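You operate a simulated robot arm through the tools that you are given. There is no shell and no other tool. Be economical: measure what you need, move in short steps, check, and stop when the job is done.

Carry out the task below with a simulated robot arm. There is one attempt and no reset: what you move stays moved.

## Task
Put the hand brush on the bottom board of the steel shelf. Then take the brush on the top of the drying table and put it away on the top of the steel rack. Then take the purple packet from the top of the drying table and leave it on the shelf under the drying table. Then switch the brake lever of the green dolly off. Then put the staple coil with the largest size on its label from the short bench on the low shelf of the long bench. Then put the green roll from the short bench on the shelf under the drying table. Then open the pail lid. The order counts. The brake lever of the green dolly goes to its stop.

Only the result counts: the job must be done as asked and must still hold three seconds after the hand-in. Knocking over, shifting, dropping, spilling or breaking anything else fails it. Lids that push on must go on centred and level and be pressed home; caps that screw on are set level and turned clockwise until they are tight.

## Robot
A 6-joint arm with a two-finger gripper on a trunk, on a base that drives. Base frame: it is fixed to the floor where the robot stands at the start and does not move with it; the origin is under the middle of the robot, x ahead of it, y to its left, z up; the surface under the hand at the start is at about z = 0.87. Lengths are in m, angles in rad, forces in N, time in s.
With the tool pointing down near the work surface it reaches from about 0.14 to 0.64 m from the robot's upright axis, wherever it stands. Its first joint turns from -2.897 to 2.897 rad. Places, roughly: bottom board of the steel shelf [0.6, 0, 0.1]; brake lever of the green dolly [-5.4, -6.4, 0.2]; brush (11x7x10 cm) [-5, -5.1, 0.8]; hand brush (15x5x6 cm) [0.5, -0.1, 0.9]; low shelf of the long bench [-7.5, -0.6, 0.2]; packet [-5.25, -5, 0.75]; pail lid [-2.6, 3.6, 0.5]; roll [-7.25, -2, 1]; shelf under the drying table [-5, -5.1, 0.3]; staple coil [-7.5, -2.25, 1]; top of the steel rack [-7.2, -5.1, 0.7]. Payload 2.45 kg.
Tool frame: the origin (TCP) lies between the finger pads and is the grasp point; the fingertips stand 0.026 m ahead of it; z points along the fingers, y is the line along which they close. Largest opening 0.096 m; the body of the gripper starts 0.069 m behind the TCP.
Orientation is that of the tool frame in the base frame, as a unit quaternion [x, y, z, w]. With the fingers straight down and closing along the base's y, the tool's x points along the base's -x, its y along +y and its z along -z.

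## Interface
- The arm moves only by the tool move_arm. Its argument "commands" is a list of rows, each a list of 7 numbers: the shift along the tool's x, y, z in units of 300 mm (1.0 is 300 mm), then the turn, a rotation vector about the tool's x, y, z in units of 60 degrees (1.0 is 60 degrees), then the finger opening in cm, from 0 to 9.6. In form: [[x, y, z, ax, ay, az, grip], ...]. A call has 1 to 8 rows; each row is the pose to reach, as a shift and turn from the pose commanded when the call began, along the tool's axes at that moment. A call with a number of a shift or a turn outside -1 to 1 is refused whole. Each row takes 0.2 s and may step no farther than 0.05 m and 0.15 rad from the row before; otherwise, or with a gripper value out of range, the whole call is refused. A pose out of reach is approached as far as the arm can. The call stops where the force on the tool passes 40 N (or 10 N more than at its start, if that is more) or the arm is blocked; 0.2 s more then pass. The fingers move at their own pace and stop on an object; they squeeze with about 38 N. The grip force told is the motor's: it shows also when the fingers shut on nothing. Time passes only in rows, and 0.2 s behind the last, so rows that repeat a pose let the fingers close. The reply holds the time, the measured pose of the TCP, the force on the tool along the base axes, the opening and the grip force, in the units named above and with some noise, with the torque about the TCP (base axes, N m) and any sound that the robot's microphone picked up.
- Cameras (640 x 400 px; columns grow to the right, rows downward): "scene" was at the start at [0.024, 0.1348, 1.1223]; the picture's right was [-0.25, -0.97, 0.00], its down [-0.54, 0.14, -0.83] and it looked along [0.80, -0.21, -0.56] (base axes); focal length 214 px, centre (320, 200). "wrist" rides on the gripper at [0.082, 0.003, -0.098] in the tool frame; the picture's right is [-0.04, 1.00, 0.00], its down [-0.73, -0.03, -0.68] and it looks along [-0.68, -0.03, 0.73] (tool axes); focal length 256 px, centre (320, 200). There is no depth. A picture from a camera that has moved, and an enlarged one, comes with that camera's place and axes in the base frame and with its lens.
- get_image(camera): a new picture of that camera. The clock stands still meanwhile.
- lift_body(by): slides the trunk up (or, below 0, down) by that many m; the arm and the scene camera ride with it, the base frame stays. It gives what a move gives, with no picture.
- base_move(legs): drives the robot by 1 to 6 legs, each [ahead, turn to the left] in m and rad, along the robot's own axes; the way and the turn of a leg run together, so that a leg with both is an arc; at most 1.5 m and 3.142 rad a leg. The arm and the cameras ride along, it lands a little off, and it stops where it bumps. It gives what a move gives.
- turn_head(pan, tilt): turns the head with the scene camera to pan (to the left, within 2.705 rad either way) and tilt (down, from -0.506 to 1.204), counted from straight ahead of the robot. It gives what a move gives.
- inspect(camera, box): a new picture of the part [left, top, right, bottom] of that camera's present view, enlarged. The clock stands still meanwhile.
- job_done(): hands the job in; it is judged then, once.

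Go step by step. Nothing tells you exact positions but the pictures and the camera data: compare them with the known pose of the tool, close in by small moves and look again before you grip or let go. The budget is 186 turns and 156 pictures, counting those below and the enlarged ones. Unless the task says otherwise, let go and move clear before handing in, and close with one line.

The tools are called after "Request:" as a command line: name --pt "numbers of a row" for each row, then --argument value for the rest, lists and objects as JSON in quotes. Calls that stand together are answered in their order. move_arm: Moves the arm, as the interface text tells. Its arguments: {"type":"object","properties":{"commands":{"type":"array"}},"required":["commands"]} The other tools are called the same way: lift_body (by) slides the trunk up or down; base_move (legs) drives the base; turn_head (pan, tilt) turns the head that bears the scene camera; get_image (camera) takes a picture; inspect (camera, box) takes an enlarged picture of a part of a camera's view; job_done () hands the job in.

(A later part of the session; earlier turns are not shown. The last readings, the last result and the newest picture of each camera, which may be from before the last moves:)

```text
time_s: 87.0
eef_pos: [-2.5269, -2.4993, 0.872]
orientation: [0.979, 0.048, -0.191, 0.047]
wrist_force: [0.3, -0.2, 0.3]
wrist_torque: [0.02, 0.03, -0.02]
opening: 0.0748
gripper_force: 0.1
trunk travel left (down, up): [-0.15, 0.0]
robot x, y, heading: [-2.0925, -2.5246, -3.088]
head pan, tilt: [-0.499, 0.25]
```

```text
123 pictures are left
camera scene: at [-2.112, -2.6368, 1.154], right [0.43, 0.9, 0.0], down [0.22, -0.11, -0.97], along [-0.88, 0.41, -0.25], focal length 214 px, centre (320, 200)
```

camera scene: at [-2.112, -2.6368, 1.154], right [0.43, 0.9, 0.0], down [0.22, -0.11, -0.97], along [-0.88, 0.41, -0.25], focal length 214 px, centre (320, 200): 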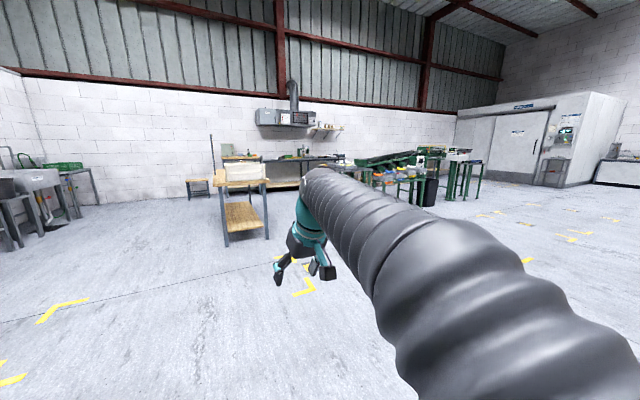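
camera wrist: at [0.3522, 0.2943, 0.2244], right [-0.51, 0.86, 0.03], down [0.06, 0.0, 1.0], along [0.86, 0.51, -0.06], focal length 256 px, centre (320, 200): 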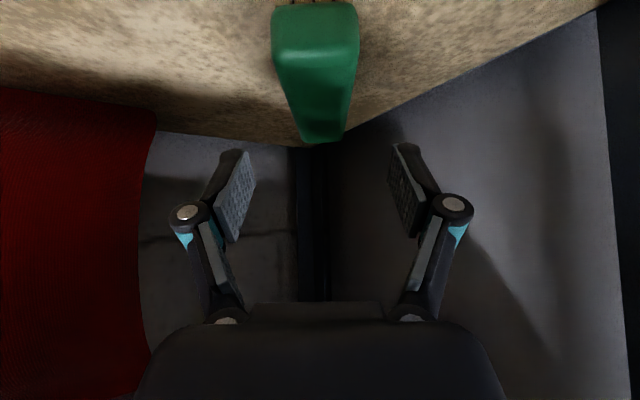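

The drying table stands at the partition wall around (-5, -5.1), with open floor before it. I drive to about (-5, -4.35) and face it.

Request:
base_move --legs '[[0.5, 0], [0, 0.574], [1.45, 0], [1.45, 0], [0, 0.94]]'

Request:
turn_head --pan 0.0 --tilt 0.6

Request:
get_image --camera "scene"

```text
time_s: 107.6
eef_pos: [-4.9884, -4.6902, 0.871]
orientation: [0.675, 0.711, -0.105, 0.167]
wrist_force: [-0.6, -0.3, 0.6]
wrist_torque: [-0.02, -0.02, -0.03]
opening: 0.0751
gripper_force: 0.1
trunk travel left (down, up): [-0.15, 0.0]
robot x, y, heading: [-4.9415, -4.2592, -1.554]
head pan, tilt: [-0.499, 0.25]
```

```text
time_s: 108.5
eef_pos: [-4.9881, -4.6899, 0.8719]
orientation: [0.676, 0.71, -0.106, 0.167]
wrist_force: [0.4, -1.0, 1.2]
wrist_torque: [0.01, 0.0, 0.02]
opening: 0.0752
gripper_force: 0.0
trunk travel left (down, up): [-0.15, 0.0]
robot x, y, heading: [-4.9429, -4.2574, -1.554]
head pan, tilt: [0.0, 0.6]
```

```text
122 pictures are left
camera scene: at [-4.788, -4.2865, 1.1219], right [-1.0, -0.01, 0.0], down [-0.01, 0.56, -0.83], along [0.01, -0.83, -0.56], focal length 214 px, centre (320, 200)
```

scene: 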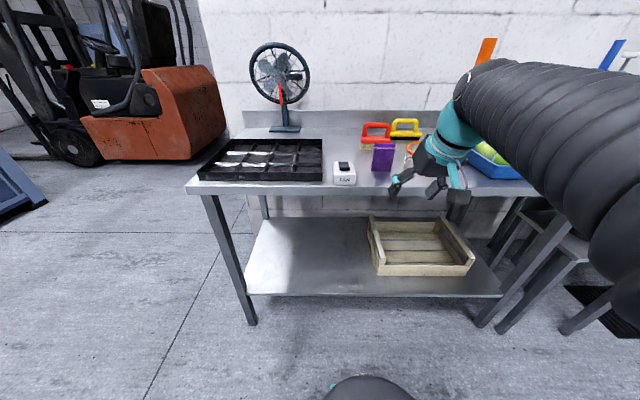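

The drying table is before me: a purple packet, a red and a yellow-handled object behind it. I inspect them.

Request:
inspect --camera "scene" --box '[310, 100, 470, 200]'

Request:
get_image --camera "wrist"

```text
4.00 times, centred on (390, 150) of scene
camera zoom: at [-4.788, -4.2865, 1.1219], right [-1.0, -0.01, 0.0], down [-0.01, 0.56, -0.83], along [0.01, -0.83, -0.56], focal length 858 px, centre (40, 400)
```

zoom: 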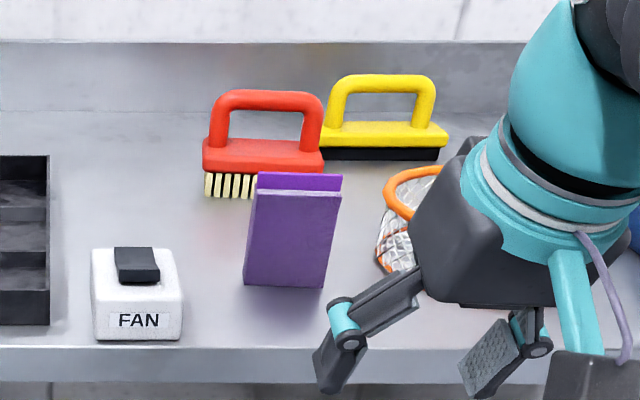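

```text
120 pictures are left
camera wrist: at [-4.9969, -4.5779, 0.932], right [1.0, 0.03, 0.09], down [-0.07, -0.43, 0.9], along [0.06, -0.9, -0.42], focal length 256 px, centre (320, 200)
```

wrist: 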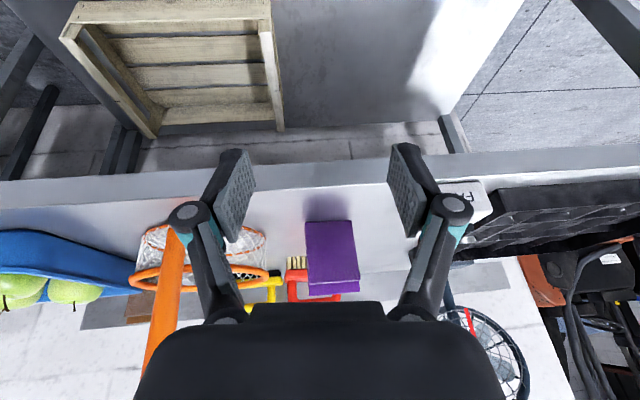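

The red one has bristles (the brush); the yellow is a squeegee. Brush is near (-4.98, -5.10) with table top about z 0.81. I raise and turn the tool 90° so the fingers close across the handle bar.

Request:
move_arm --pt "-0.055 0.01 -0.13 0 0 0.125 7.5" --pt "-0.11 0.02 -0.26 0 0 0.25 7.5" --pt "-0.165 0.033 -0.4 0 0 0.375 7.5" --pt "-0.165 0.033 -0.4 0 0 0.5 7.5" --pt "-0.165 0.033 -0.4 0 0 0.625 7.5" --pt "-0.165 0.033 -0.4 0 0 0.75 7.5" --pt "-0.165 0.033 -0.4 0 0 0.875 7.5" --pt "-0.165 0.033 -0.4 0 0 1.0 7.5"

Request:
move_arm --pt "0 0 0 0 0 0.125 7.5" --pt "0 0 0 0 0 0.25 7.5" --pt "0 0 0 0 0 0.375 7.5" --pt "0 0 0 0 0 0.5 7.5"

Request:
base_move --legs '[[0.18, 0]]'

Request:
get_image --camera "scene"

Request:
get_image --camera "wrist"

```text
time_s: 110.3
eef_pos: [-4.9891, -4.6907, 1.0016]
orientation: [0.941, 0.276, -0.008, 0.195]
wrist_force: [-0.8, 0.2, 0.1]
wrist_torque: [-0.02, -0.03, -0.03]
opening: 0.0751
gripper_force: 0.0
trunk travel left (down, up): [-0.15, 0.0]
robot x, y, heading: [-4.9404, -4.26, -1.569]
head pan, tilt: [0.0, 0.6]
```

```text
time_s: 111.3
eef_pos: [-4.9877, -4.6905, 1.0012]
orientation: [0.98, 0.024, 0.044, 0.192]
wrist_force: [-0.1, 0.6, 0.3]
wrist_torque: [0.0, -0.01, 0.0]
opening: 0.075
gripper_force: 0.1
trunk travel left (down, up): [-0.15, 0.0]
robot x, y, heading: [-4.9458, -4.2606, -1.564]
head pan, tilt: [0.0, 0.6]
```

```text
time_s: 112.8
eef_pos: [-4.9868, -4.8718, 1.0018]
orientation: [0.98, 0.024, 0.043, 0.191]
wrist_force: [0.3, 0.4, 0.8]
wrist_torque: [-0.01, 0.04, -0.02]
opening: 0.0749
gripper_force: 0.0
trunk travel left (down, up): [-0.15, 0.0]
robot x, y, heading: [-4.9424, -4.4404, -1.56]
head pan, tilt: [0.0, 0.6]
```

```text
119 pictures are left
camera scene: at [-4.7862, -4.468, 1.1218], right [-1.0, -0.01, 0.0], down [-0.01, 0.56, -0.83], along [0.01, -0.83, -0.56], focal length 214 px, centre (320, 200)
```

scene: 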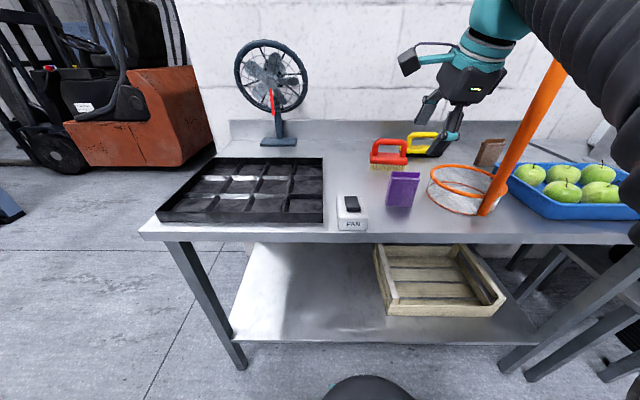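

```text
118 pictures are left
camera wrist: at [-4.9149, -4.8328, 1.1002], right [-0.01, -0.93, 0.38], down [-0.79, 0.23, 0.56], along [-0.61, -0.29, -0.74], focal length 256 px, centre (320, 200)
```

wrist: 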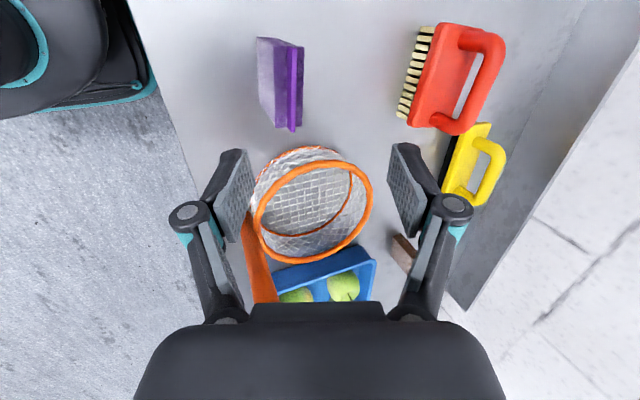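

Handle bar of the red brush triangulates to (-4.98, -5.07, 0.92), running along x. I move the tool above it and make it vertical.

Request:
move_arm --pt "-0.004 0.12 0.05 0.075 -0.018 0 7.5" --pt "-0.008 0.245 0.1 0.15 -0.036 0 7.5" --pt "-0.012 0.37 0.15 0.225 -0.054 0 7.5" --pt "-0.016 0.49 0.2 0.3 -0.072 0 7.5" --pt "-0.018 0.613 0.25 0.367 -0.086 0 7.5"

Request:
get_image --camera "wrist"

Request:
inspect --camera "scene" --box '[310, 80, 470, 180]'

```text
time_s: 114.0
eef_pos: [-4.9773, -5.0379, 0.965]
orientation: [1.0, 0.023, -0.005, 0.013]
wrist_force: [-0.8, 0.9, 0.5]
wrist_torque: [-0.01, 0.0, 0.0]
opening: 0.0751
gripper_force: 0.1
out of reach, approached as far as the arm can: row 4, 5
trunk travel left (down, up): [-0.15, 0.0]
robot x, y, heading: [-4.9438, -4.4397, -1.558]
head pan, tilt: [0.0, 0.6]
```

```text
117 pictures are left
camera wrist: at [-4.8955, -5.0348, 1.0631], right [0.01, -1.0, 0.03], down [-0.73, 0.01, 0.68], along [-0.68, -0.02, -0.73], focal length 256 px, centre (320, 200)
```

wrist: 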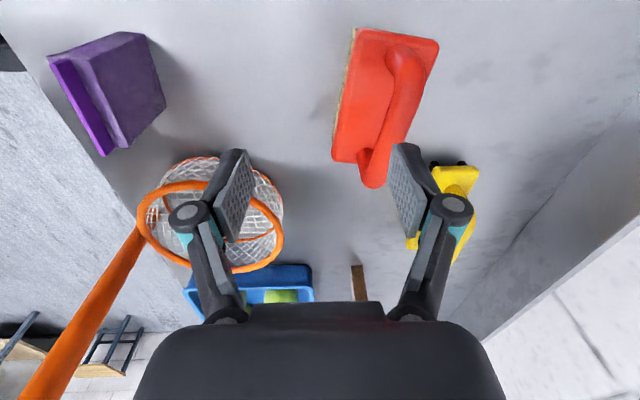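

```text
4.00 times, centred on (390, 130) of scene
camera zoom: at [-4.7862, -4.4677, 1.1219], right [-1.0, -0.01, 0.0], down [-0.01, 0.56, -0.83], along [0.01, -0.83, -0.56], focal length 858 px, centre (40, 480)
```

zoom: 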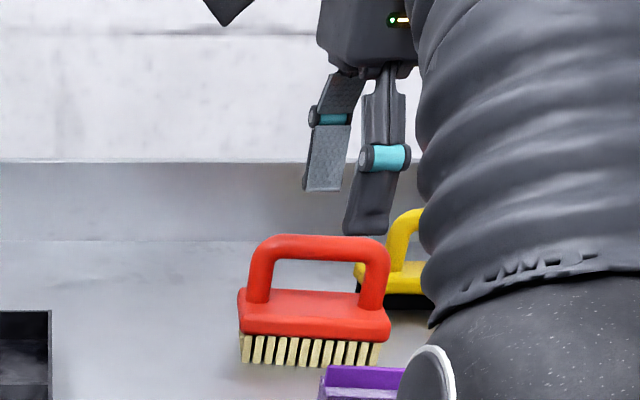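

The arm falls just short; I drive 4 cm nearer and then check.

Request:
base_move --legs '[[0.045, 0]]'

Request:
get_image --camera "wrist"

```text
time_s: 114.9
eef_pos: [-4.9768, -5.0824, 0.9645]
orientation: [1.0, 0.024, -0.004, 0.013]
wrist_force: [-0.2, -0.7, -1.0]
wrist_torque: [0.01, 0.02, 0.0]
opening: 0.075
gripper_force: 0.1
trunk travel left (down, up): [-0.15, 0.0]
robot x, y, heading: [-4.9406, -4.4821, -1.568]
head pan, tilt: [0.0, 0.6]
```

```text
115 pictures are left
camera wrist: at [-4.8953, -5.0805, 1.0627], right [0.01, -1.0, 0.03], down [-0.73, 0.01, 0.68], along [-0.68, -0.02, -0.73], focal length 256 px, centre (320, 200)
```

wrist: 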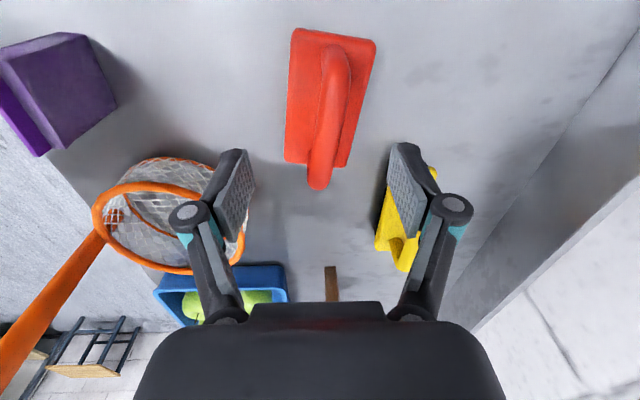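

Now centred. I lower 5.5 cm and close on the handle bar.

Request:
move_arm --pt "0 0.01 0.09 0 0 0 7.5" --pt "0 0.016 0.183 0 0 0 7.5"

Request:
inspect --camera "scene" --box '[310, 80, 470, 180]'

```text
time_s: 115.5
eef_pos: [-4.9786, -5.088, 0.9088]
orientation: [1.0, 0.024, -0.004, 0.012]
wrist_force: [-0.1, -0.1, -0.2]
wrist_torque: [-0.03, 0.03, -0.02]
opening: 0.0746
gripper_force: 0.0
trunk travel left (down, up): [-0.15, 0.0]
robot x, y, heading: [-4.942, -4.4828, -1.564]
head pan, tilt: [0.0, 0.6]
```

```text
4.00 times, centred on (390, 130) of scene
camera zoom: at [-4.7858, -4.5133, 1.1218], right [-1.0, -0.01, 0.0], down [-0.01, 0.56, -0.83], along [0.01, -0.83, -0.56], focal length 858 px, centre (40, 480)
```

zoom: 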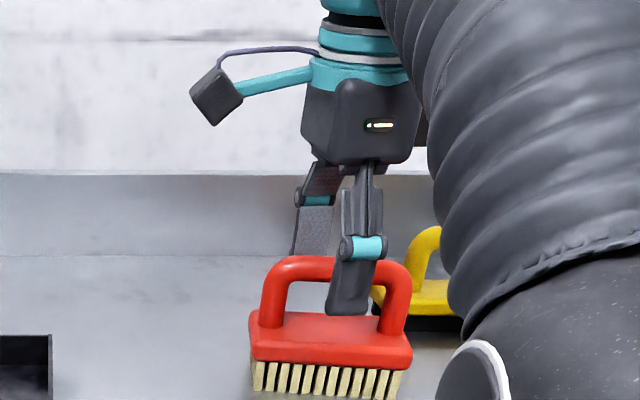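

Straddling the bar well. Close and lift.

Request:
move_arm --pt "0 0 0 0 0 0 0.5" --pt "0 0 0 0 0 0 0.5" --pt "0 0 0 0 0 0 0.5" --pt "0 0 -0.06 0 0 0 0.5" --pt "0 0 -0.18 0 0 0 0.5"

Request:
get_image --camera "scene"

```text
time_s: 116.7
eef_pos: [-4.9765, -5.0882, 0.9628]
orientation: [1.0, 0.023, -0.005, 0.013]
wrist_force: [-0.4, -0.1, -2.5]
wrist_torque: [-0.02, 0.01, 0.02]
opening: 0.0163
gripper_force: 37.7
trunk travel left (down, up): [-0.15, 0.0]
robot x, y, heading: [-4.9386, -4.4861, -1.561]
head pan, tilt: [0.0, 0.6]
```

```text
113 pictures are left
camera scene: at [-4.7858, -4.5135, 1.1218], right [-1.0, -0.01, 0.0], down [-0.01, 0.57, -0.82], along [0.01, -0.82, -0.57], focal length 214 px, centre (320, 200)
```

scene: 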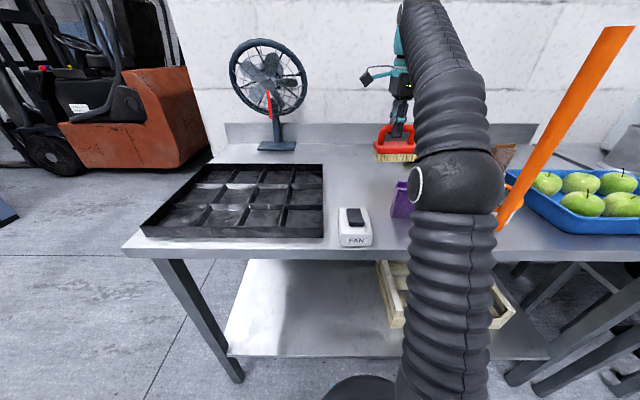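

Brush held. I raise it while retracting, watching that it clears the packet.

Request:
move_arm --pt "0 -0.05 -0.15 0 0 0 0.5" --pt "0 -0.1 -0.3 0 0 0 0.5" --pt "0 -0.15 -0.43 0 0 0 0.5"

```text
time_s: 117.5
eef_pos: [-4.9771, -5.0155, 0.9977]
orientation: [1.0, 0.024, -0.004, 0.016]
wrist_force: [-0.7, -2.0, -1.6]
wrist_torque: [0.09, 0.0, -0.01]
opening: 0.0161
gripper_force: 38.3
out of reach, approached as far as the arm can: row 1, 2, 3
trunk travel left (down, up): [-0.15, 0.0]
robot x, y, heading: [-4.9425, -4.4881, -1.562]
head pan, tilt: [0.0, 0.6]
```

Request:
move_arm --pt "0 -0.03 -0.1 0 0 0 0.5" --pt "0 -0.08 -0.2 0 0 0 0.5" --pt "0 -0.15 -0.3 0 0 0 0.5" --pt "0 -0.25 -0.35 0 0 0 0.5" --pt "0 -0.38 -0.35 0 0 0 0.5" --pt "0 -0.5 -0.35 0 0 0 0.5"

Request:
get_image --camera "scene"

```text
time_s: 118.9
eef_pos: [-4.9837, -4.8653, 1.0223]
orientation: [1.0, 0.024, -0.005, 0.018]
wrist_force: [-0.6, -0.5, -1.6]
wrist_torque: [0.1, -0.06, -0.02]
opening: 0.0161
gripper_force: 37.6
out of reach, approached as far as the arm can: row 1, 2, 3, 4, 5, 6
trunk travel left (down, up): [-0.15, 0.0]
robot x, y, heading: [-4.9405, -4.4884, -1.562]
head pan, tilt: [0.0, 0.6]
```

```text
112 pictures are left
camera scene: at [-4.7858, -4.5135, 1.1218], right [-1.0, -0.01, 0.0], down [-0.01, 0.57, -0.82], along [0.01, -0.82, -0.57], focal length 214 px, centre (320, 200)
```

scene: 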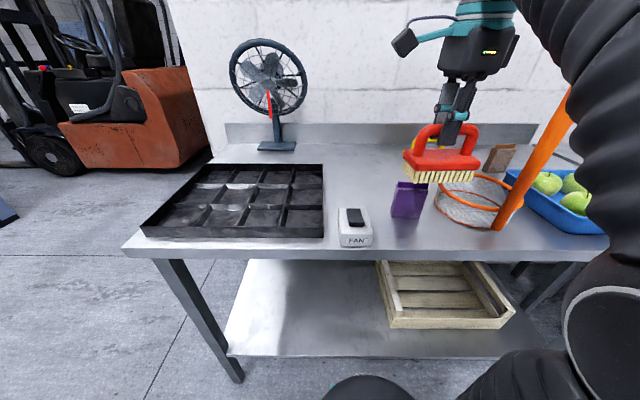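

The brush is clear. I back off and look toward the steel rack on the right.

Request:
base_move --legs '[[-0.4, 0], [0, -1.2]]'

Request:
turn_head --pan 0.4 --tilt 0.4

Request:
get_image --camera "scene"

```text
time_s: 124.5
eef_pos: [-5.3154, -4.1747, 1.0233]
orientation: [0.833, -0.553, -0.015, 0.012]
wrist_force: [0.0, 0.0, -1.7]
wrist_torque: [-0.02, 0.0, 0.02]
opening: 0.0162
gripper_force: 38.0
trunk travel left (down, up): [-0.15, 0.0]
robot x, y, heading: [-4.9457, -4.079, -2.778]
head pan, tilt: [0.0, 0.6]
```

```text
time_s: 125.3
eef_pos: [-5.3165, -4.1748, 1.0232]
orientation: [0.833, -0.553, -0.015, 0.012]
wrist_force: [-0.1, 0.0, -1.1]
wrist_torque: [-0.01, 0.0, 0.02]
opening: 0.0161
gripper_force: 38.2
trunk travel left (down, up): [-0.15, 0.0]
robot x, y, heading: [-4.9456, -4.0843, -2.783]
head pan, tilt: [0.4, 0.4]
```

```text
111 pictures are left
camera scene: at [-4.9024, -4.2729, 1.14], right [-0.69, 0.72, 0.0], down [0.28, 0.27, -0.92], along [-0.67, -0.63, -0.39], focal length 214 px, centre (320, 200)
```

scene: 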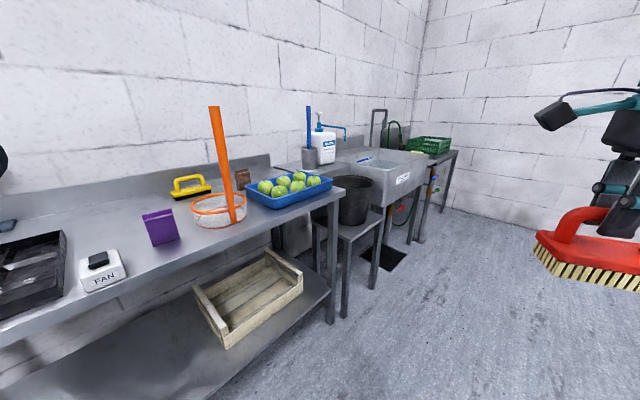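

The steel rack is in the corner past the sink, with a green crate on it. I drive along to face it.

Request:
base_move --legs '[[0, -0.36], [1.12, 0], [1.12, 0], [0, 1.571]]'

Request:
turn_head --pan 0.0 --tilt 0.5

Request:
get_image --camera "scene"

```text
time_s: 141.2
eef_pos: [-7.233, -4.4481, 1.0228]
orientation: [1.0, 0.005, -0.005, 0.017]
wrist_force: [1.1, 0.1, -1.4]
wrist_torque: [0.01, 0.02, 0.02]
opening: 0.0162
gripper_force: 37.6
trunk travel left (down, up): [-0.15, 0.0]
robot x, y, heading: [-7.1771, -4.0692, -1.604]
head pan, tilt: [0.4, 0.4]
```

```text
time_s: 142.1
eef_pos: [-7.2335, -4.4484, 1.0236]
orientation: [1.0, 0.005, -0.005, 0.018]
wrist_force: [-0.8, -0.8, -1.3]
wrist_torque: [0.0, -0.02, 0.01]
opening: 0.016
gripper_force: 37.5
trunk travel left (down, up): [-0.15, 0.0]
robot x, y, heading: [-7.1796, -4.0712, -1.598]
head pan, tilt: [0.0, 0.499]
```

```text
110 pictures are left
camera scene: at [-7.0244, -4.1052, 1.1309], right [-1.0, 0.03, 0.0], down [0.01, 0.48, -0.88], along [-0.02, -0.88, -0.48], focal length 214 px, centre (320, 200)
```

scene: 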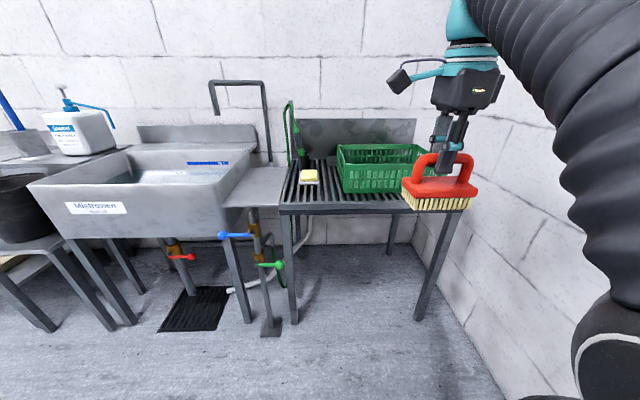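

The rack's grating has a sponge and a green basket; the front-left area is free. I drive nearer and shift the brush left to look from the wrist.

Request:
base_move --legs '[[0.3, 0]]'

Request:
move_arm --pt "0.15 0 0 0 0 0 0.5" --pt "0.3 0 0 0 0 0 0.5" --pt "0.45 0 0 0 0 0 0.5" --pt "0.6 0 0 0 0 0 0.5"

Request:
get_image --camera "wrist"

Request:
get_image --camera "scene"

```text
time_s: 144.2
eef_pos: [-7.2418, -4.7458, 1.0227]
orientation: [1.0, 0.005, -0.005, 0.018]
wrist_force: [-0.2, 0.1, -1.1]
wrist_torque: [-0.02, 0.0, 0.01]
opening: 0.0162
gripper_force: 38.1
trunk travel left (down, up): [-0.15, 0.0]
robot x, y, heading: [-7.1844, -4.3694, -1.594]
head pan, tilt: [0.0, 0.499]
```

```text
time_s: 145.2
eef_pos: [-7.0615, -4.7438, 1.0207]
orientation: [1.0, 0.006, -0.005, 0.02]
wrist_force: [-0.6, -0.2, -1.2]
wrist_torque: [0.0, -0.06, 0.02]
opening: 0.0163
gripper_force: 37.9
trunk travel left (down, up): [-0.15, 0.0]
robot x, y, heading: [-7.1851, -4.3681, -1.593]
head pan, tilt: [0.0, 0.499]
```

```text
109 pictures are left
camera wrist: at [-6.9786, -4.7431, 1.1196], right [-0.03, -1.0, 0.04], down [-0.73, 0.05, 0.69], along [-0.69, -0.01, -0.73], focal length 256 px, centre (320, 200)
```

wrist: 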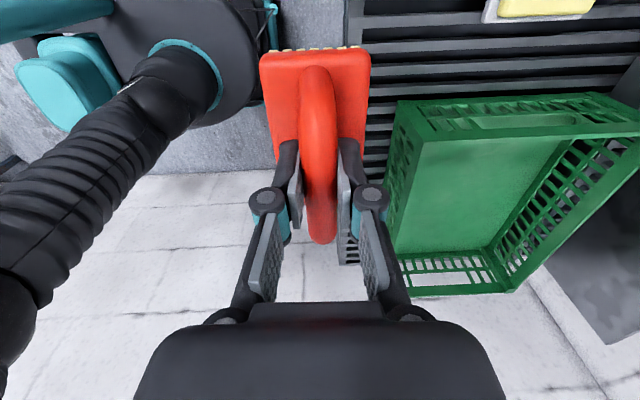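

```text
108 pictures are left
camera scene: at [-7.0329, -4.4043, 1.1309], right [-1.0, 0.03, 0.0], down [0.01, 0.48, -0.88], along [-0.02, -0.88, -0.48], focal length 214 px, centre (320, 200)
```

scene: 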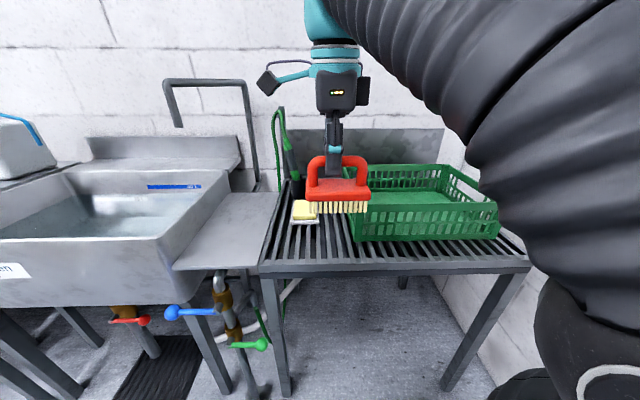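

I move the brush over the free spot at (-7.03, -4.88) and lower most of the way.

Request:
move_arm --pt "0.03 0.15 0 0 0 0 0.5" --pt "0.06 0.3 0 0 0 0 0.5" --pt "0.1 0.455 0 0 0 0 0.5" --pt "0.1 0.455 0.15 0 0 0 0.5" --pt "0.1 0.455 0.3 0 0 0 0.5" --pt "0.1 0.455 0.45 0 0 0 0.5" --pt "0.1 0.455 0.57 0 0 0 0.5"

Request:
get_image --camera "scene"

Request:
get_image --camera "wrist"

```text
time_s: 146.8
eef_pos: [-7.0312, -4.886, 0.8571]
orientation: [1.0, 0.006, -0.005, 0.019]
wrist_force: [0.2, -0.4, -1.2]
wrist_torque: [-0.02, -0.03, 0.0]
opening: 0.0162
gripper_force: 38.0
out of reach, approached as far as the arm can: row 1, 2, 3
trunk travel left (down, up): [-0.15, 0.0]
robot x, y, heading: [-7.1853, -4.3678, -1.596]
head pan, tilt: [0.0, 0.499]
```

```text
107 pictures are left
camera scene: at [-7.0326, -4.4044, 1.1309], right [-1.0, 0.03, 0.0], down [0.01, 0.48, -0.88], along [-0.02, -0.88, -0.48], focal length 214 px, centre (320, 200)
```

scene: 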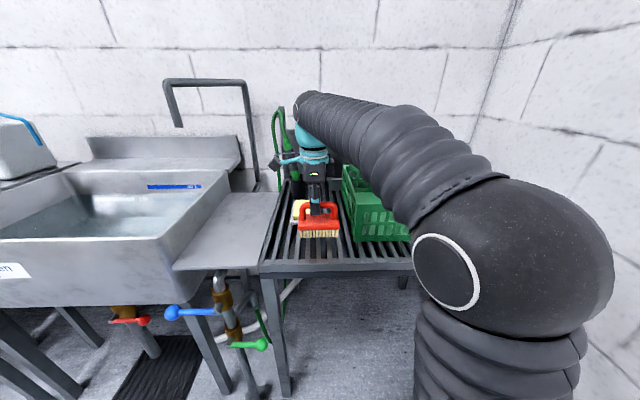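

```text
106 pictures are left
camera wrist: at [-6.9485, -4.8857, 0.9541], right [-0.03, -1.0, 0.04], down [-0.73, 0.05, 0.69], along [-0.69, -0.01, -0.73], focal length 256 px, centre (320, 200)
```

wrist: 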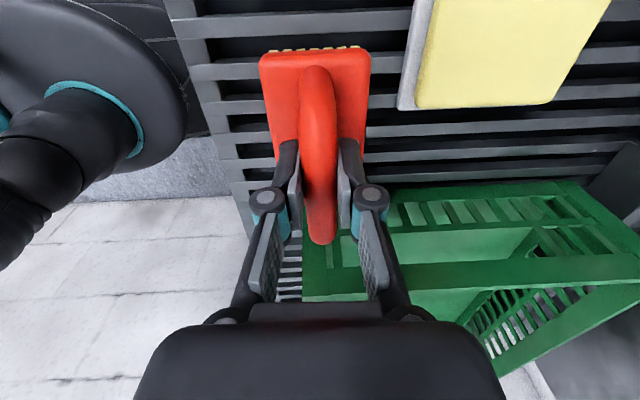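

Clear of sponge and basket. I lower until contact.

Request:
move_arm --pt "0 0 0.08 0 0 0 0.5" --pt "0 0 0.12 0 0 0 0.5" --pt "0 0 0.15 0 0 0 0.5" --pt "0 0 0.17 0 0 0 0.5" --pt "0 0 0.18 0 0 0 0.5"

Request:
inspect --camera "scene" --box '[240, 160, 400, 260]'

```text
time_s: 148.0
eef_pos: [-7.0316, -4.8882, 0.8041]
orientation: [1.0, 0.006, -0.005, 0.02]
wrist_force: [1.6, 2.4, 26.3]
wrist_torque: [0.17, 0.21, -0.06]
opening: 0.0177
gripper_force: 38.3
trunk travel left (down, up): [-0.15, 0.0]
robot x, y, heading: [-7.1887, -4.3679, -1.594]
head pan, tilt: [0.0, 0.499]
```

```text
4.00 times, centred on (320, 210) of scene
camera zoom: at [-7.0328, -4.4031, 1.1312], right [-1.0, 0.03, 0.0], down [0.01, 0.48, -0.88], along [-0.02, -0.88, -0.48], focal length 858 px, centre (320, 160)
```

zoom: 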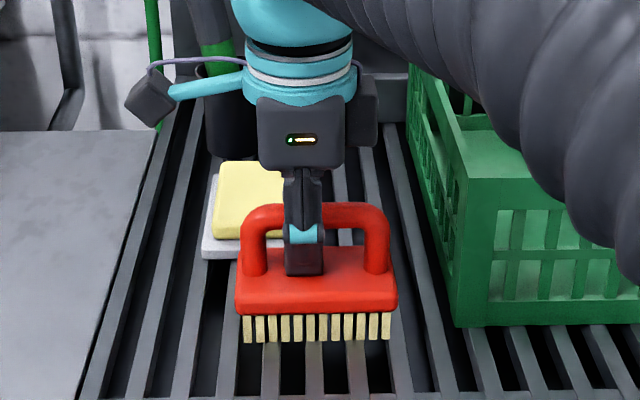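

On the grating. Release and rise.

Request:
move_arm --pt "0 0 -0.01 0 0 0 5" --pt "0 0 -0.01 0 0 0 5" --pt "0 0 -0.1 0 0 0 5" --pt "0 0 -0.25 0 0 0 5" --pt "0 0 -0.4 0 0 0 5" --pt "0 -0.15 -0.5 0 0 0 5" --pt "0 -0.3 -0.6 0 0 0 5"

Request:
get_image --camera "scene"

```text
refused: row 6 steps farther than a row can; nothing moved
```

```text
104 pictures are left
camera scene: at [-7.0328, -4.4031, 1.1312], right [-1.0, 0.03, 0.0], down [0.01, 0.48, -0.88], along [-0.02, -0.88, -0.48], focal length 214 px, centre (320, 200)
```

scene: 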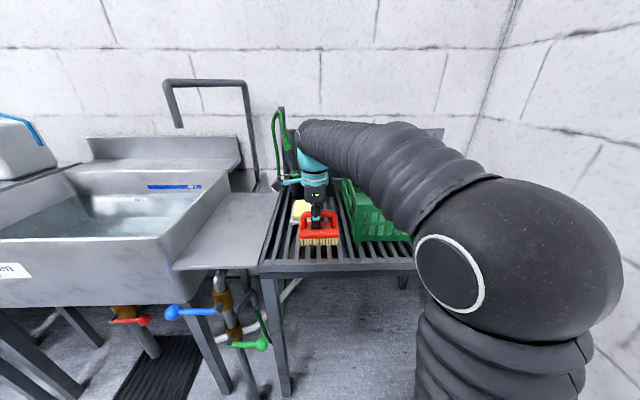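

Request:
move_arm --pt "0 0 -0.01 0 0 0 5" --pt "0 0 -0.01 0 0 0 5" --pt "0 0 -0.1 0 0 0 5" --pt "0 0 -0.25 0 0 0 5" --pt "0 0 -0.4 0 0 0 5" --pt "0 -0.1 -0.5 0 0 0 5" --pt "0 -0.2 -0.6 0 0 0 5"

Request:
get_image --camera "scene"

```text
time_s: 149.6
eef_pos: [-7.0314, -4.8226, 0.98]
orientation: [1.0, 0.004, -0.005, 0.018]
wrist_force: [0.1, 0.1, 0.2]
wrist_torque: [0.05, 0.02, 0.04]
opening: 0.05
gripper_force: 0.0
trunk travel left (down, up): [-0.15, 0.0]
robot x, y, heading: [-7.1867, -4.3675, -1.598]
head pan, tilt: [0.0, 0.499]
```

```text
103 pictures are left
camera scene: at [-7.0325, -4.4048, 1.1308], right [-1.0, 0.03, 0.0], down [0.01, 0.48, -0.88], along [-0.02, -0.88, -0.48], focal length 214 px, centre (320, 200)
```

scene: 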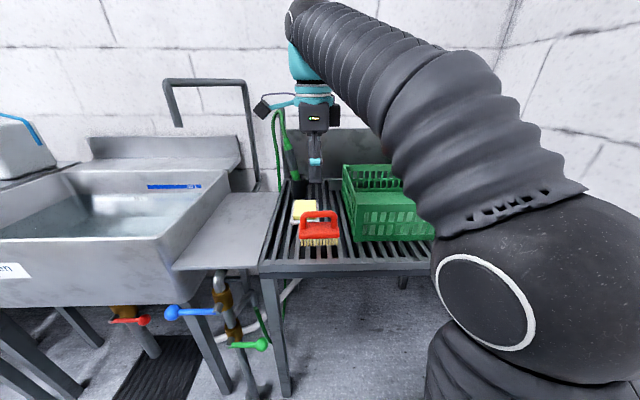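

The brush stands on the rack. Now back to the drying table; I also turn the tool back 90° on the way.

Request:
base_move --legs '[[-0.3, 0], [0, 1.598], [1.1, 0], [1.05, 0], [0, -1.571]]'

Request:
move_arm --pt "0 -0.03 0 0 0 -0.125 9" --pt "0 -0.06 0 0 0 -0.25 9" --pt "0 -0.09 0 0 0 -0.375 9" --pt "0 -0.12 0 0 0 -0.5 9" --pt "0 -0.12 0 0 0 -0.625 9" --pt "0 -0.12 0 0 0 -0.75 9" --pt "0 -0.12 0 0 0 -0.875 9" --pt "0 -0.12 0 0 0 -1.0 9"

Request:
move_arm --pt "0 0 0 0 0 -0.125 9" --pt "0 0 0 0 0 -0.25 9" --pt "0 0 0 0 0 -0.375 9" --pt "0 0 0 0 0 -0.5 9"

Request:
get_image --camera "scene"

```text
time_s: 169.6
eef_pos: [-4.8708, -4.5017, 0.9797]
orientation: [1.0, 0.018, -0.005, 0.019]
wrist_force: [0.1, 0.2, -0.2]
wrist_torque: [0.03, -0.05, 0.01]
opening: 0.0497
gripper_force: 0.0
trunk travel left (down, up): [-0.15, 0.0]
robot x, y, heading: [-5.0388, -4.0489, -1.574]
head pan, tilt: [0.0, 0.499]
```

```text
time_s: 171.4
eef_pos: [-4.8724, -4.4658, 0.9791]
orientation: [0.856, 0.516, -0.014, 0.013]
wrist_force: [1.0, 0.3, -0.2]
wrist_torque: [-0.02, 0.0, 0.03]
opening: 0.09
gripper_force: 0.1
trunk travel left (down, up): [-0.15, 0.0]
robot x, y, heading: [-5.0386, -4.0522, -1.574]
head pan, tilt: [0.0, 0.499]
```

```text
time_s: 172.4
eef_pos: [-4.8714, -4.4654, 0.9781]
orientation: [0.693, 0.721, -0.016, 0.01]
wrist_force: [-0.4, -0.6, 0.5]
wrist_torque: [-0.02, 0.01, -0.01]
opening: 0.09
gripper_force: 0.2
trunk travel left (down, up): [-0.15, 0.0]
robot x, y, heading: [-5.0384, -4.0539, -1.574]
head pan, tilt: [0.0, 0.499]
```

```text
102 pictures are left
camera scene: at [-4.8819, -4.0832, 1.1309], right [-1.0, 0.0, 0.0], down [0.0, 0.48, -0.88], along [0.0, -0.88, -0.48], focal length 214 px, centre (320, 200)
```

scene: 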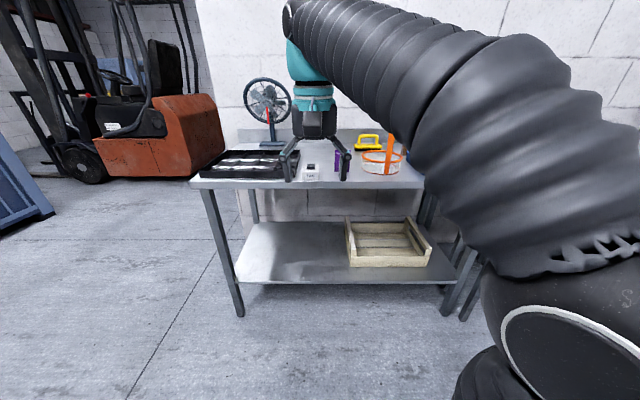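

I pitch the tool 45° and line it up with the packet, then move nearer.

Request:
move_arm --pt "0 -0.06 0 0 -0.125 0 9" --pt "0 -0.12 0 0 -0.25 0 9" --pt "0 -0.18 0 0 -0.375 0 9" --pt "0 -0.24 0 0 -0.5 0 9" --pt "0 -0.3 0 0 -0.625 0 9" --pt "0 -0.317 0 0 -0.75 0 9"

Request:
base_move --legs '[[0.3, 0]]'

Request:
get_image --camera "wrist"

Request:
get_image --camera "scene"

```text
time_s: 173.8
eef_pos: [-4.9666, -4.4688, 0.9793]
orientation: [0.634, 0.661, -0.282, 0.285]
wrist_force: [0.4, -0.6, -0.4]
wrist_torque: [-0.03, 0.0, -0.01]
opening: 0.09
gripper_force: 0.1
trunk travel left (down, up): [-0.15, 0.0]
robot x, y, heading: [-5.0406, -4.0499, -1.57]
head pan, tilt: [0.0, 0.499]
```

```text
time_s: 175.8
eef_pos: [-4.965, -4.7663, 0.9794]
orientation: [0.635, 0.661, -0.281, 0.284]
wrist_force: [0.2, 0.3, -0.5]
wrist_torque: [-0.01, 0.0, 0.0]
opening: 0.0903
gripper_force: 0.1
trunk travel left (down, up): [-0.15, 0.0]
robot x, y, heading: [-5.038, -4.3466, -1.567]
head pan, tilt: [0.0, 0.499]
```

```text
101 pictures are left
camera wrist: at [-4.9684, -4.6387, 0.9875], right [1.0, 0.01, 0.02], down [-0.02, 0.0, 1.0], along [0.01, -1.0, 0.0], focal length 256 px, centre (320, 200)
```

wrist: 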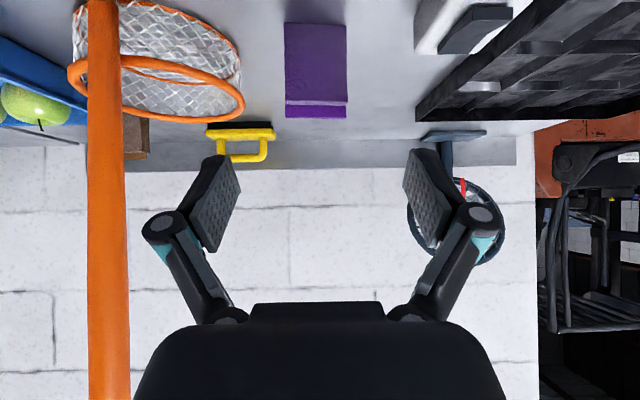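

```text
100 pictures are left
camera scene: at [-4.8823, -4.3805, 1.1309], right [-1.0, 0.0, 0.0], down [0.0, 0.48, -0.88], along [0.0, -0.88, -0.48], focal length 214 px, centre (320, 200)
```

scene: 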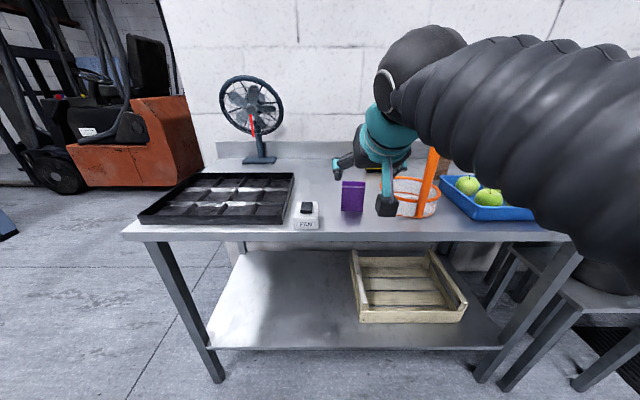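

The packet (≈6×4.5×7.5 cm) centre is at (-4.971, -4.905, 0.857). I approach along the tool axis and stop to check.

Request:
move_arm --pt "-0.015 -0.005 0.15 0 0 0 8.4" --pt "-0.03 -0.01 0.3 0 0 0 8.4" --pt "-0.045 -0.018 0.45 0 0 0 8.4"

Request:
get_image --camera "wrist"

Request:
inspect --camera "scene" --box '[280, 130, 440, 230]'

```text
time_s: 176.6
eef_pos: [-4.9699, -4.8748, 0.8994]
orientation: [0.635, 0.661, -0.281, 0.285]
wrist_force: [0.0, 0.7, 0.4]
wrist_torque: [0.03, 0.03, 0.04]
opening: 0.0841
gripper_force: 0.1
trunk travel left (down, up): [-0.15, 0.0]
robot x, y, heading: [-5.0403, -4.3505, -1.575]
head pan, tilt: [0.0, 0.499]
```

```text
99 pictures are left
camera wrist: at [-4.9711, -4.7466, 0.907], right [1.0, 0.01, 0.02], down [-0.02, 0.0, 1.0], along [0.01, -1.0, 0.0], focal length 256 px, centre (320, 200)
```

wrist: 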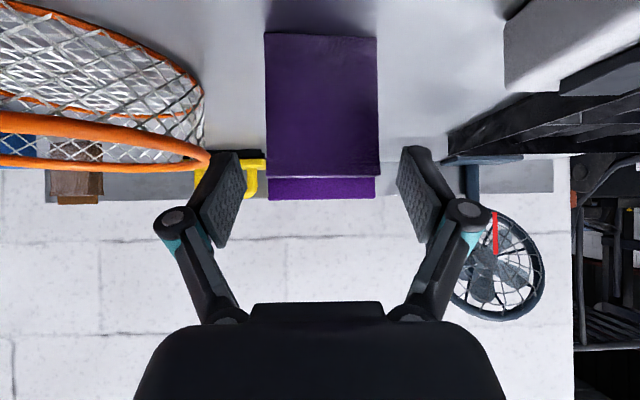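

```text
4.00 times, centred on (360, 180) of scene
camera zoom: at [-4.8824, -4.38, 1.1309], right [-1.0, 0.0, 0.0], down [0.0, 0.48, -0.88], along [0.0, -0.88, -0.48], focal length 858 px, centre (160, 280)
```

zoom: 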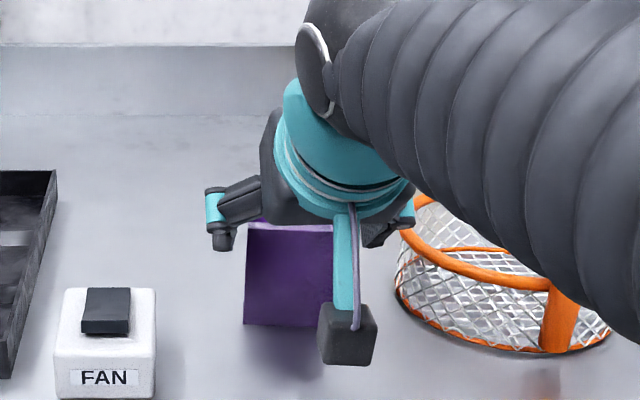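

Aligned. Final advance 4.8 cm and close.

Request:
move_arm --pt "0.01 0 0.08 0 0 0 8.4" --pt "0.015 0 0.16 0 0 0 8.4" --pt "0.015 0 0.16 0 0 0 4" --pt "0.015 0 0.16 0 0 0 4" --pt "-0.05 0 0.1 0 0 0 4" --pt "-0.15 0 0 0 0 0 4" --pt "-0.25 0 -0.1 0 0 0 4"

Request:
get_image --camera "wrist"

```text
time_s: 178.2
eef_pos: [-4.9684, -4.9027, 0.9737]
orientation: [0.635, 0.662, -0.28, 0.284]
wrist_force: [-0.2, 0.0, -1.4]
wrist_torque: [0.04, 0.01, 0.01]
opening: 0.059
gripper_force: 37.7
trunk travel left (down, up): [-0.15, 0.0]
robot x, y, heading: [-5.0335, -4.3501, -1.573]
head pan, tilt: [0.0, 0.499]
```

```text
97 pictures are left
camera wrist: at [-4.9693, -4.7758, 0.9817], right [1.0, 0.01, 0.02], down [-0.02, 0.0, 1.0], along [0.01, -1.0, 0.0], focal length 256 px, centre (320, 200)
```

wrist: 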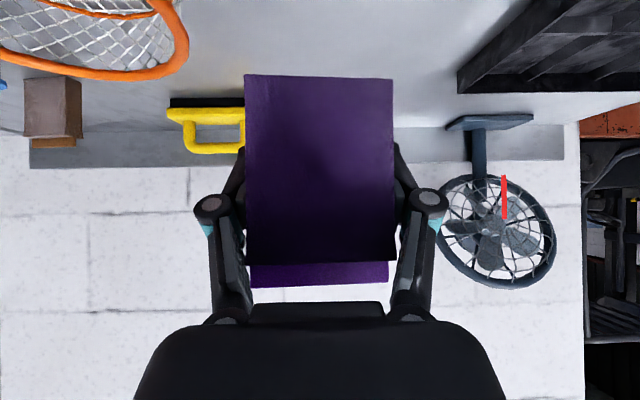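

Packet held. I back off, lower trunk and arm to shelf height in free space, then drive in left of the wooden crate.

Request:
base_move --legs '[[-0.4, 0]]'

Request:
lift_body --by -0.15

Request:
move_arm --pt "0.1 0.07 0.1 0 0 0 4" --pt "0.2 0.14 0.2 0 0 0 4" --pt "0.3 0.21 0.3 0 0 0 4" --pt "0.4 0.28 0.4 0 0 0 4" --pt "0.5 0.35 0.5 0 0 0 4" --pt "0.6 0.42 0.6 0 0 0 4" --pt "0.7 0.49 0.7 0 0 0 4" --pt "0.8 0.5 0.8 0 0 0 4"

Request:
move_arm --pt "0.1 0 0.1 0 0 0 4" --pt "0.18 0 0.18 0 0 0 4"

Request:
turn_head --pan 0.0 --tilt 0.7

Request:
get_image --camera "scene"

Request:
get_image --camera "wrist"

```text
time_s: 180.7
eef_pos: [-4.9674, -4.5041, 0.9743]
orientation: [0.635, 0.661, -0.281, 0.284]
wrist_force: [-0.1, -0.2, -0.3]
wrist_torque: [-0.01, -0.01, 0.03]
opening: 0.0591
gripper_force: 38.1
trunk travel left (down, up): [-0.15, 0.0]
robot x, y, heading: [-5.036, -3.9482, -1.57]
head pan, tilt: [0.0, 0.499]
```

```text
time_s: 182.4
eef_pos: [-4.9677, -4.5031, 0.824]
orientation: [0.635, 0.661, -0.281, 0.284]
wrist_force: [0.0, -0.3, -0.8]
wrist_torque: [-0.02, 0.0, 0.02]
opening: 0.0587
gripper_force: 38.8
trunk travel left (down, up): [0.0, 0.15]
robot x, y, heading: [-5.0374, -3.948, -1.571]
head pan, tilt: [0.0, 0.499]
```

```text
time_s: 184.2
eef_pos: [-4.8202, -4.5095, 0.482]
orientation: [0.634, 0.661, -0.281, 0.285]
wrist_force: [0.4, -1.1, -0.5]
wrist_torque: [0.04, 0.03, -0.04]
opening: 0.0589
gripper_force: 37.8
trunk travel left (down, up): [0.0, 0.15]
robot x, y, heading: [-5.0411, -3.9503, -1.572]
head pan, tilt: [0.0, 0.499]
```

```text
time_s: 184.8
eef_pos: [-4.8217, -4.5135, 0.4057]
orientation: [0.633, 0.663, -0.28, 0.285]
wrist_force: [1.1, 0.0, -1.2]
wrist_torque: [-0.02, 0.02, 0.02]
opening: 0.059
gripper_force: 38.3
trunk travel left (down, up): [0.0, 0.15]
robot x, y, heading: [-5.0367, -3.9488, -1.573]
head pan, tilt: [0.0, 0.499]
```

```text
time_s: 185.6
eef_pos: [-4.82, -4.513, 0.4051]
orientation: [0.635, 0.661, -0.281, 0.284]
wrist_force: [-0.3, 0.5, -1.0]
wrist_torque: [-0.04, -0.02, -0.01]
opening: 0.0585
gripper_force: 38.3
trunk travel left (down, up): [0.0, 0.15]
robot x, y, heading: [-5.0382, -3.9485, -1.573]
head pan, tilt: [0.0, 0.7]
```

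```text
96 pictures are left
camera scene: at [-4.882, -3.9749, 0.9632], right [-1.0, 0.0, 0.0], down [0.0, 0.64, -0.77], along [0.0, -0.77, -0.64], focal length 214 px, centre (320, 200)
```

scene: 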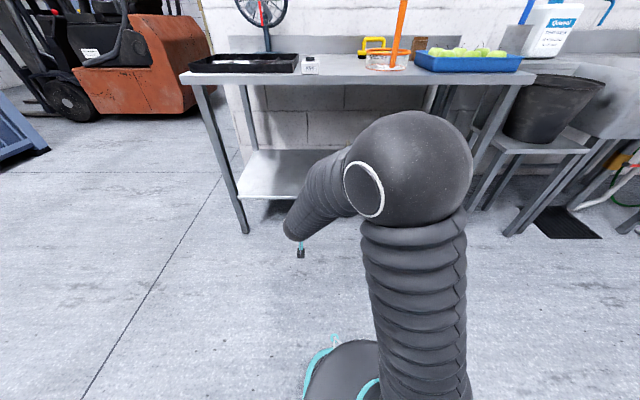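

```text
95 pictures are left
camera wrist: at [-4.8221, -4.3863, 0.4136], right [1.0, 0.01, 0.02], down [-0.02, 0.0, 1.0], along [0.01, -1.0, 0.0], focal length 256 px, centre (320, 200)
```

wrist: 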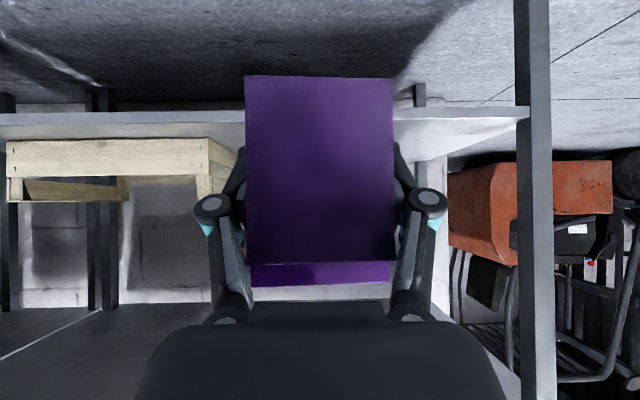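

Shelf top is at z≈0.285, and x≈-4.82 is free. I drive in a bit and then extend the arm to keep the elbow away from the table edge.

Request:
base_move --legs '[[0.24, 0]]'

Request:
move_arm --pt "-0.1 0 0.1 0 0 0 4" --pt "-0.2 0 0.2 0 0 0 4" --pt "-0.3 0 0.3 0 0 0 4" --pt "-0.34 0 0.34 0 0 0 4"

Request:
get_image --camera "scene"

Request:
get_image --camera "wrist"

```text
time_s: 187.4
eef_pos: [-4.8201, -4.7577, 0.4061]
orientation: [0.635, 0.661, -0.281, 0.284]
wrist_force: [-0.8, -0.4, -1.2]
wrist_torque: [0.01, 0.0, 0.02]
opening: 0.0589
gripper_force: 38.3
trunk travel left (down, up): [0.0, 0.15]
robot x, y, heading: [-5.0348, -4.1933, -1.574]
head pan, tilt: [0.0, 0.7]
```

```text
time_s: 188.4
eef_pos: [-4.8142, -4.9024, 0.4118]
orientation: [0.634, 0.662, -0.281, 0.284]
wrist_force: [1.3, -0.1, -0.7]
wrist_torque: [-0.01, 0.02, -0.01]
opening: 0.0588
gripper_force: 37.9
trunk travel left (down, up): [0.0, 0.15]
robot x, y, heading: [-5.0383, -4.1939, -1.571]
head pan, tilt: [0.0, 0.7]
```

```text
94 pictures are left
camera scene: at [-4.8821, -4.2192, 0.9632], right [-1.0, 0.0, 0.0], down [0.0, 0.64, -0.76], along [0.0, -0.76, -0.64], focal length 214 px, centre (320, 200)
```

scene: 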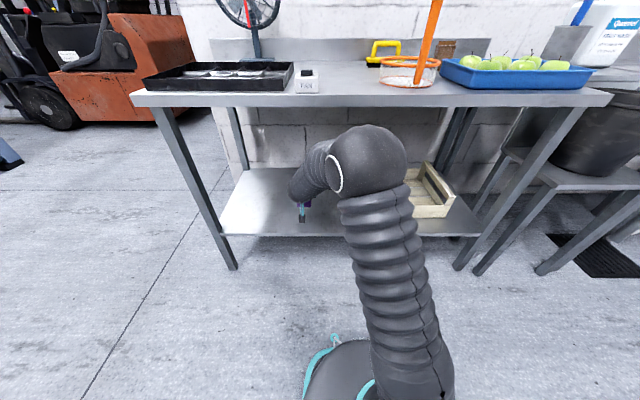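

```text
93 pictures are left
camera wrist: at [-4.8165, -4.7742, 0.4191], right [1.0, 0.01, 0.02], down [-0.02, 0.0, 1.0], along [0.01, -1.0, 0.0], focal length 256 px, centre (320, 200)
```

wrist: 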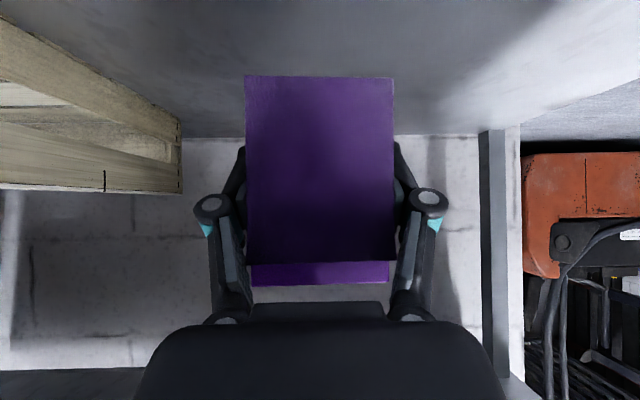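

Now lower to the shelf until contact.

Request:
move_arm --pt "0.07 0 0.07 0 0 0 4" --pt "0.14 0 0.14 0 0 0 4" --pt "0.17 0 0.17 0 0 0 4" --pt "0.19 0 0.19 0 0 0 4" --pt "0.205 0 0.205 0 0 0 4"

Request:
get_image --camera "wrist"

```text
time_s: 189.6
eef_pos: [-4.8165, -4.9048, 0.3245]
orientation: [0.635, 0.661, -0.281, 0.284]
wrist_force: [0.5, 0.5, 0.5]
wrist_torque: [-0.02, -0.03, -0.02]
opening: 0.0587
gripper_force: 38.2
trunk travel left (down, up): [0.0, 0.15]
robot x, y, heading: [-5.0393, -4.1955, -1.567]
head pan, tilt: [0.0, 0.7]
```

```text
92 pictures are left
camera wrist: at [-4.8176, -4.7777, 0.3317], right [1.0, 0.01, 0.02], down [-0.02, 0.0, 1.0], along [0.01, -1.0, 0.0], focal length 256 px, centre (320, 200)
```

wrist: 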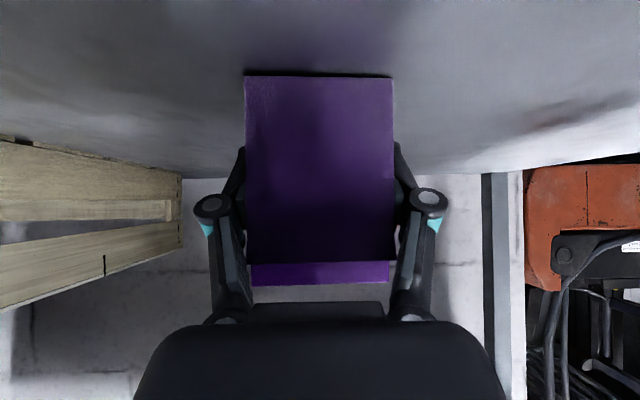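

Request:
move_arm --pt "0.007 0 0.007 0 0 0 4" --pt "0.014 0 0.014 0 0 0 4" --pt "0.02 0 0.02 0 0 0 4"

```text
time_s: 190.4
eef_pos: [-4.8146, -4.9086, 0.3217]
orientation: [0.633, 0.659, -0.285, 0.29]
wrist_force: [-1.1, 2.4, 15.2]
wrist_torque: [0.23, 0.35, -0.04]
opening: 0.059
gripper_force: 38.2
trunk travel left (down, up): [0.0, 0.15]
robot x, y, heading: [-5.0397, -4.1947, -1.569]
head pan, tilt: [0.0, 0.7]
stopped in row 3: the force on the tool passed its limit at 42 N (the readings are from after the stop); the commanded pose is now the measured one
```

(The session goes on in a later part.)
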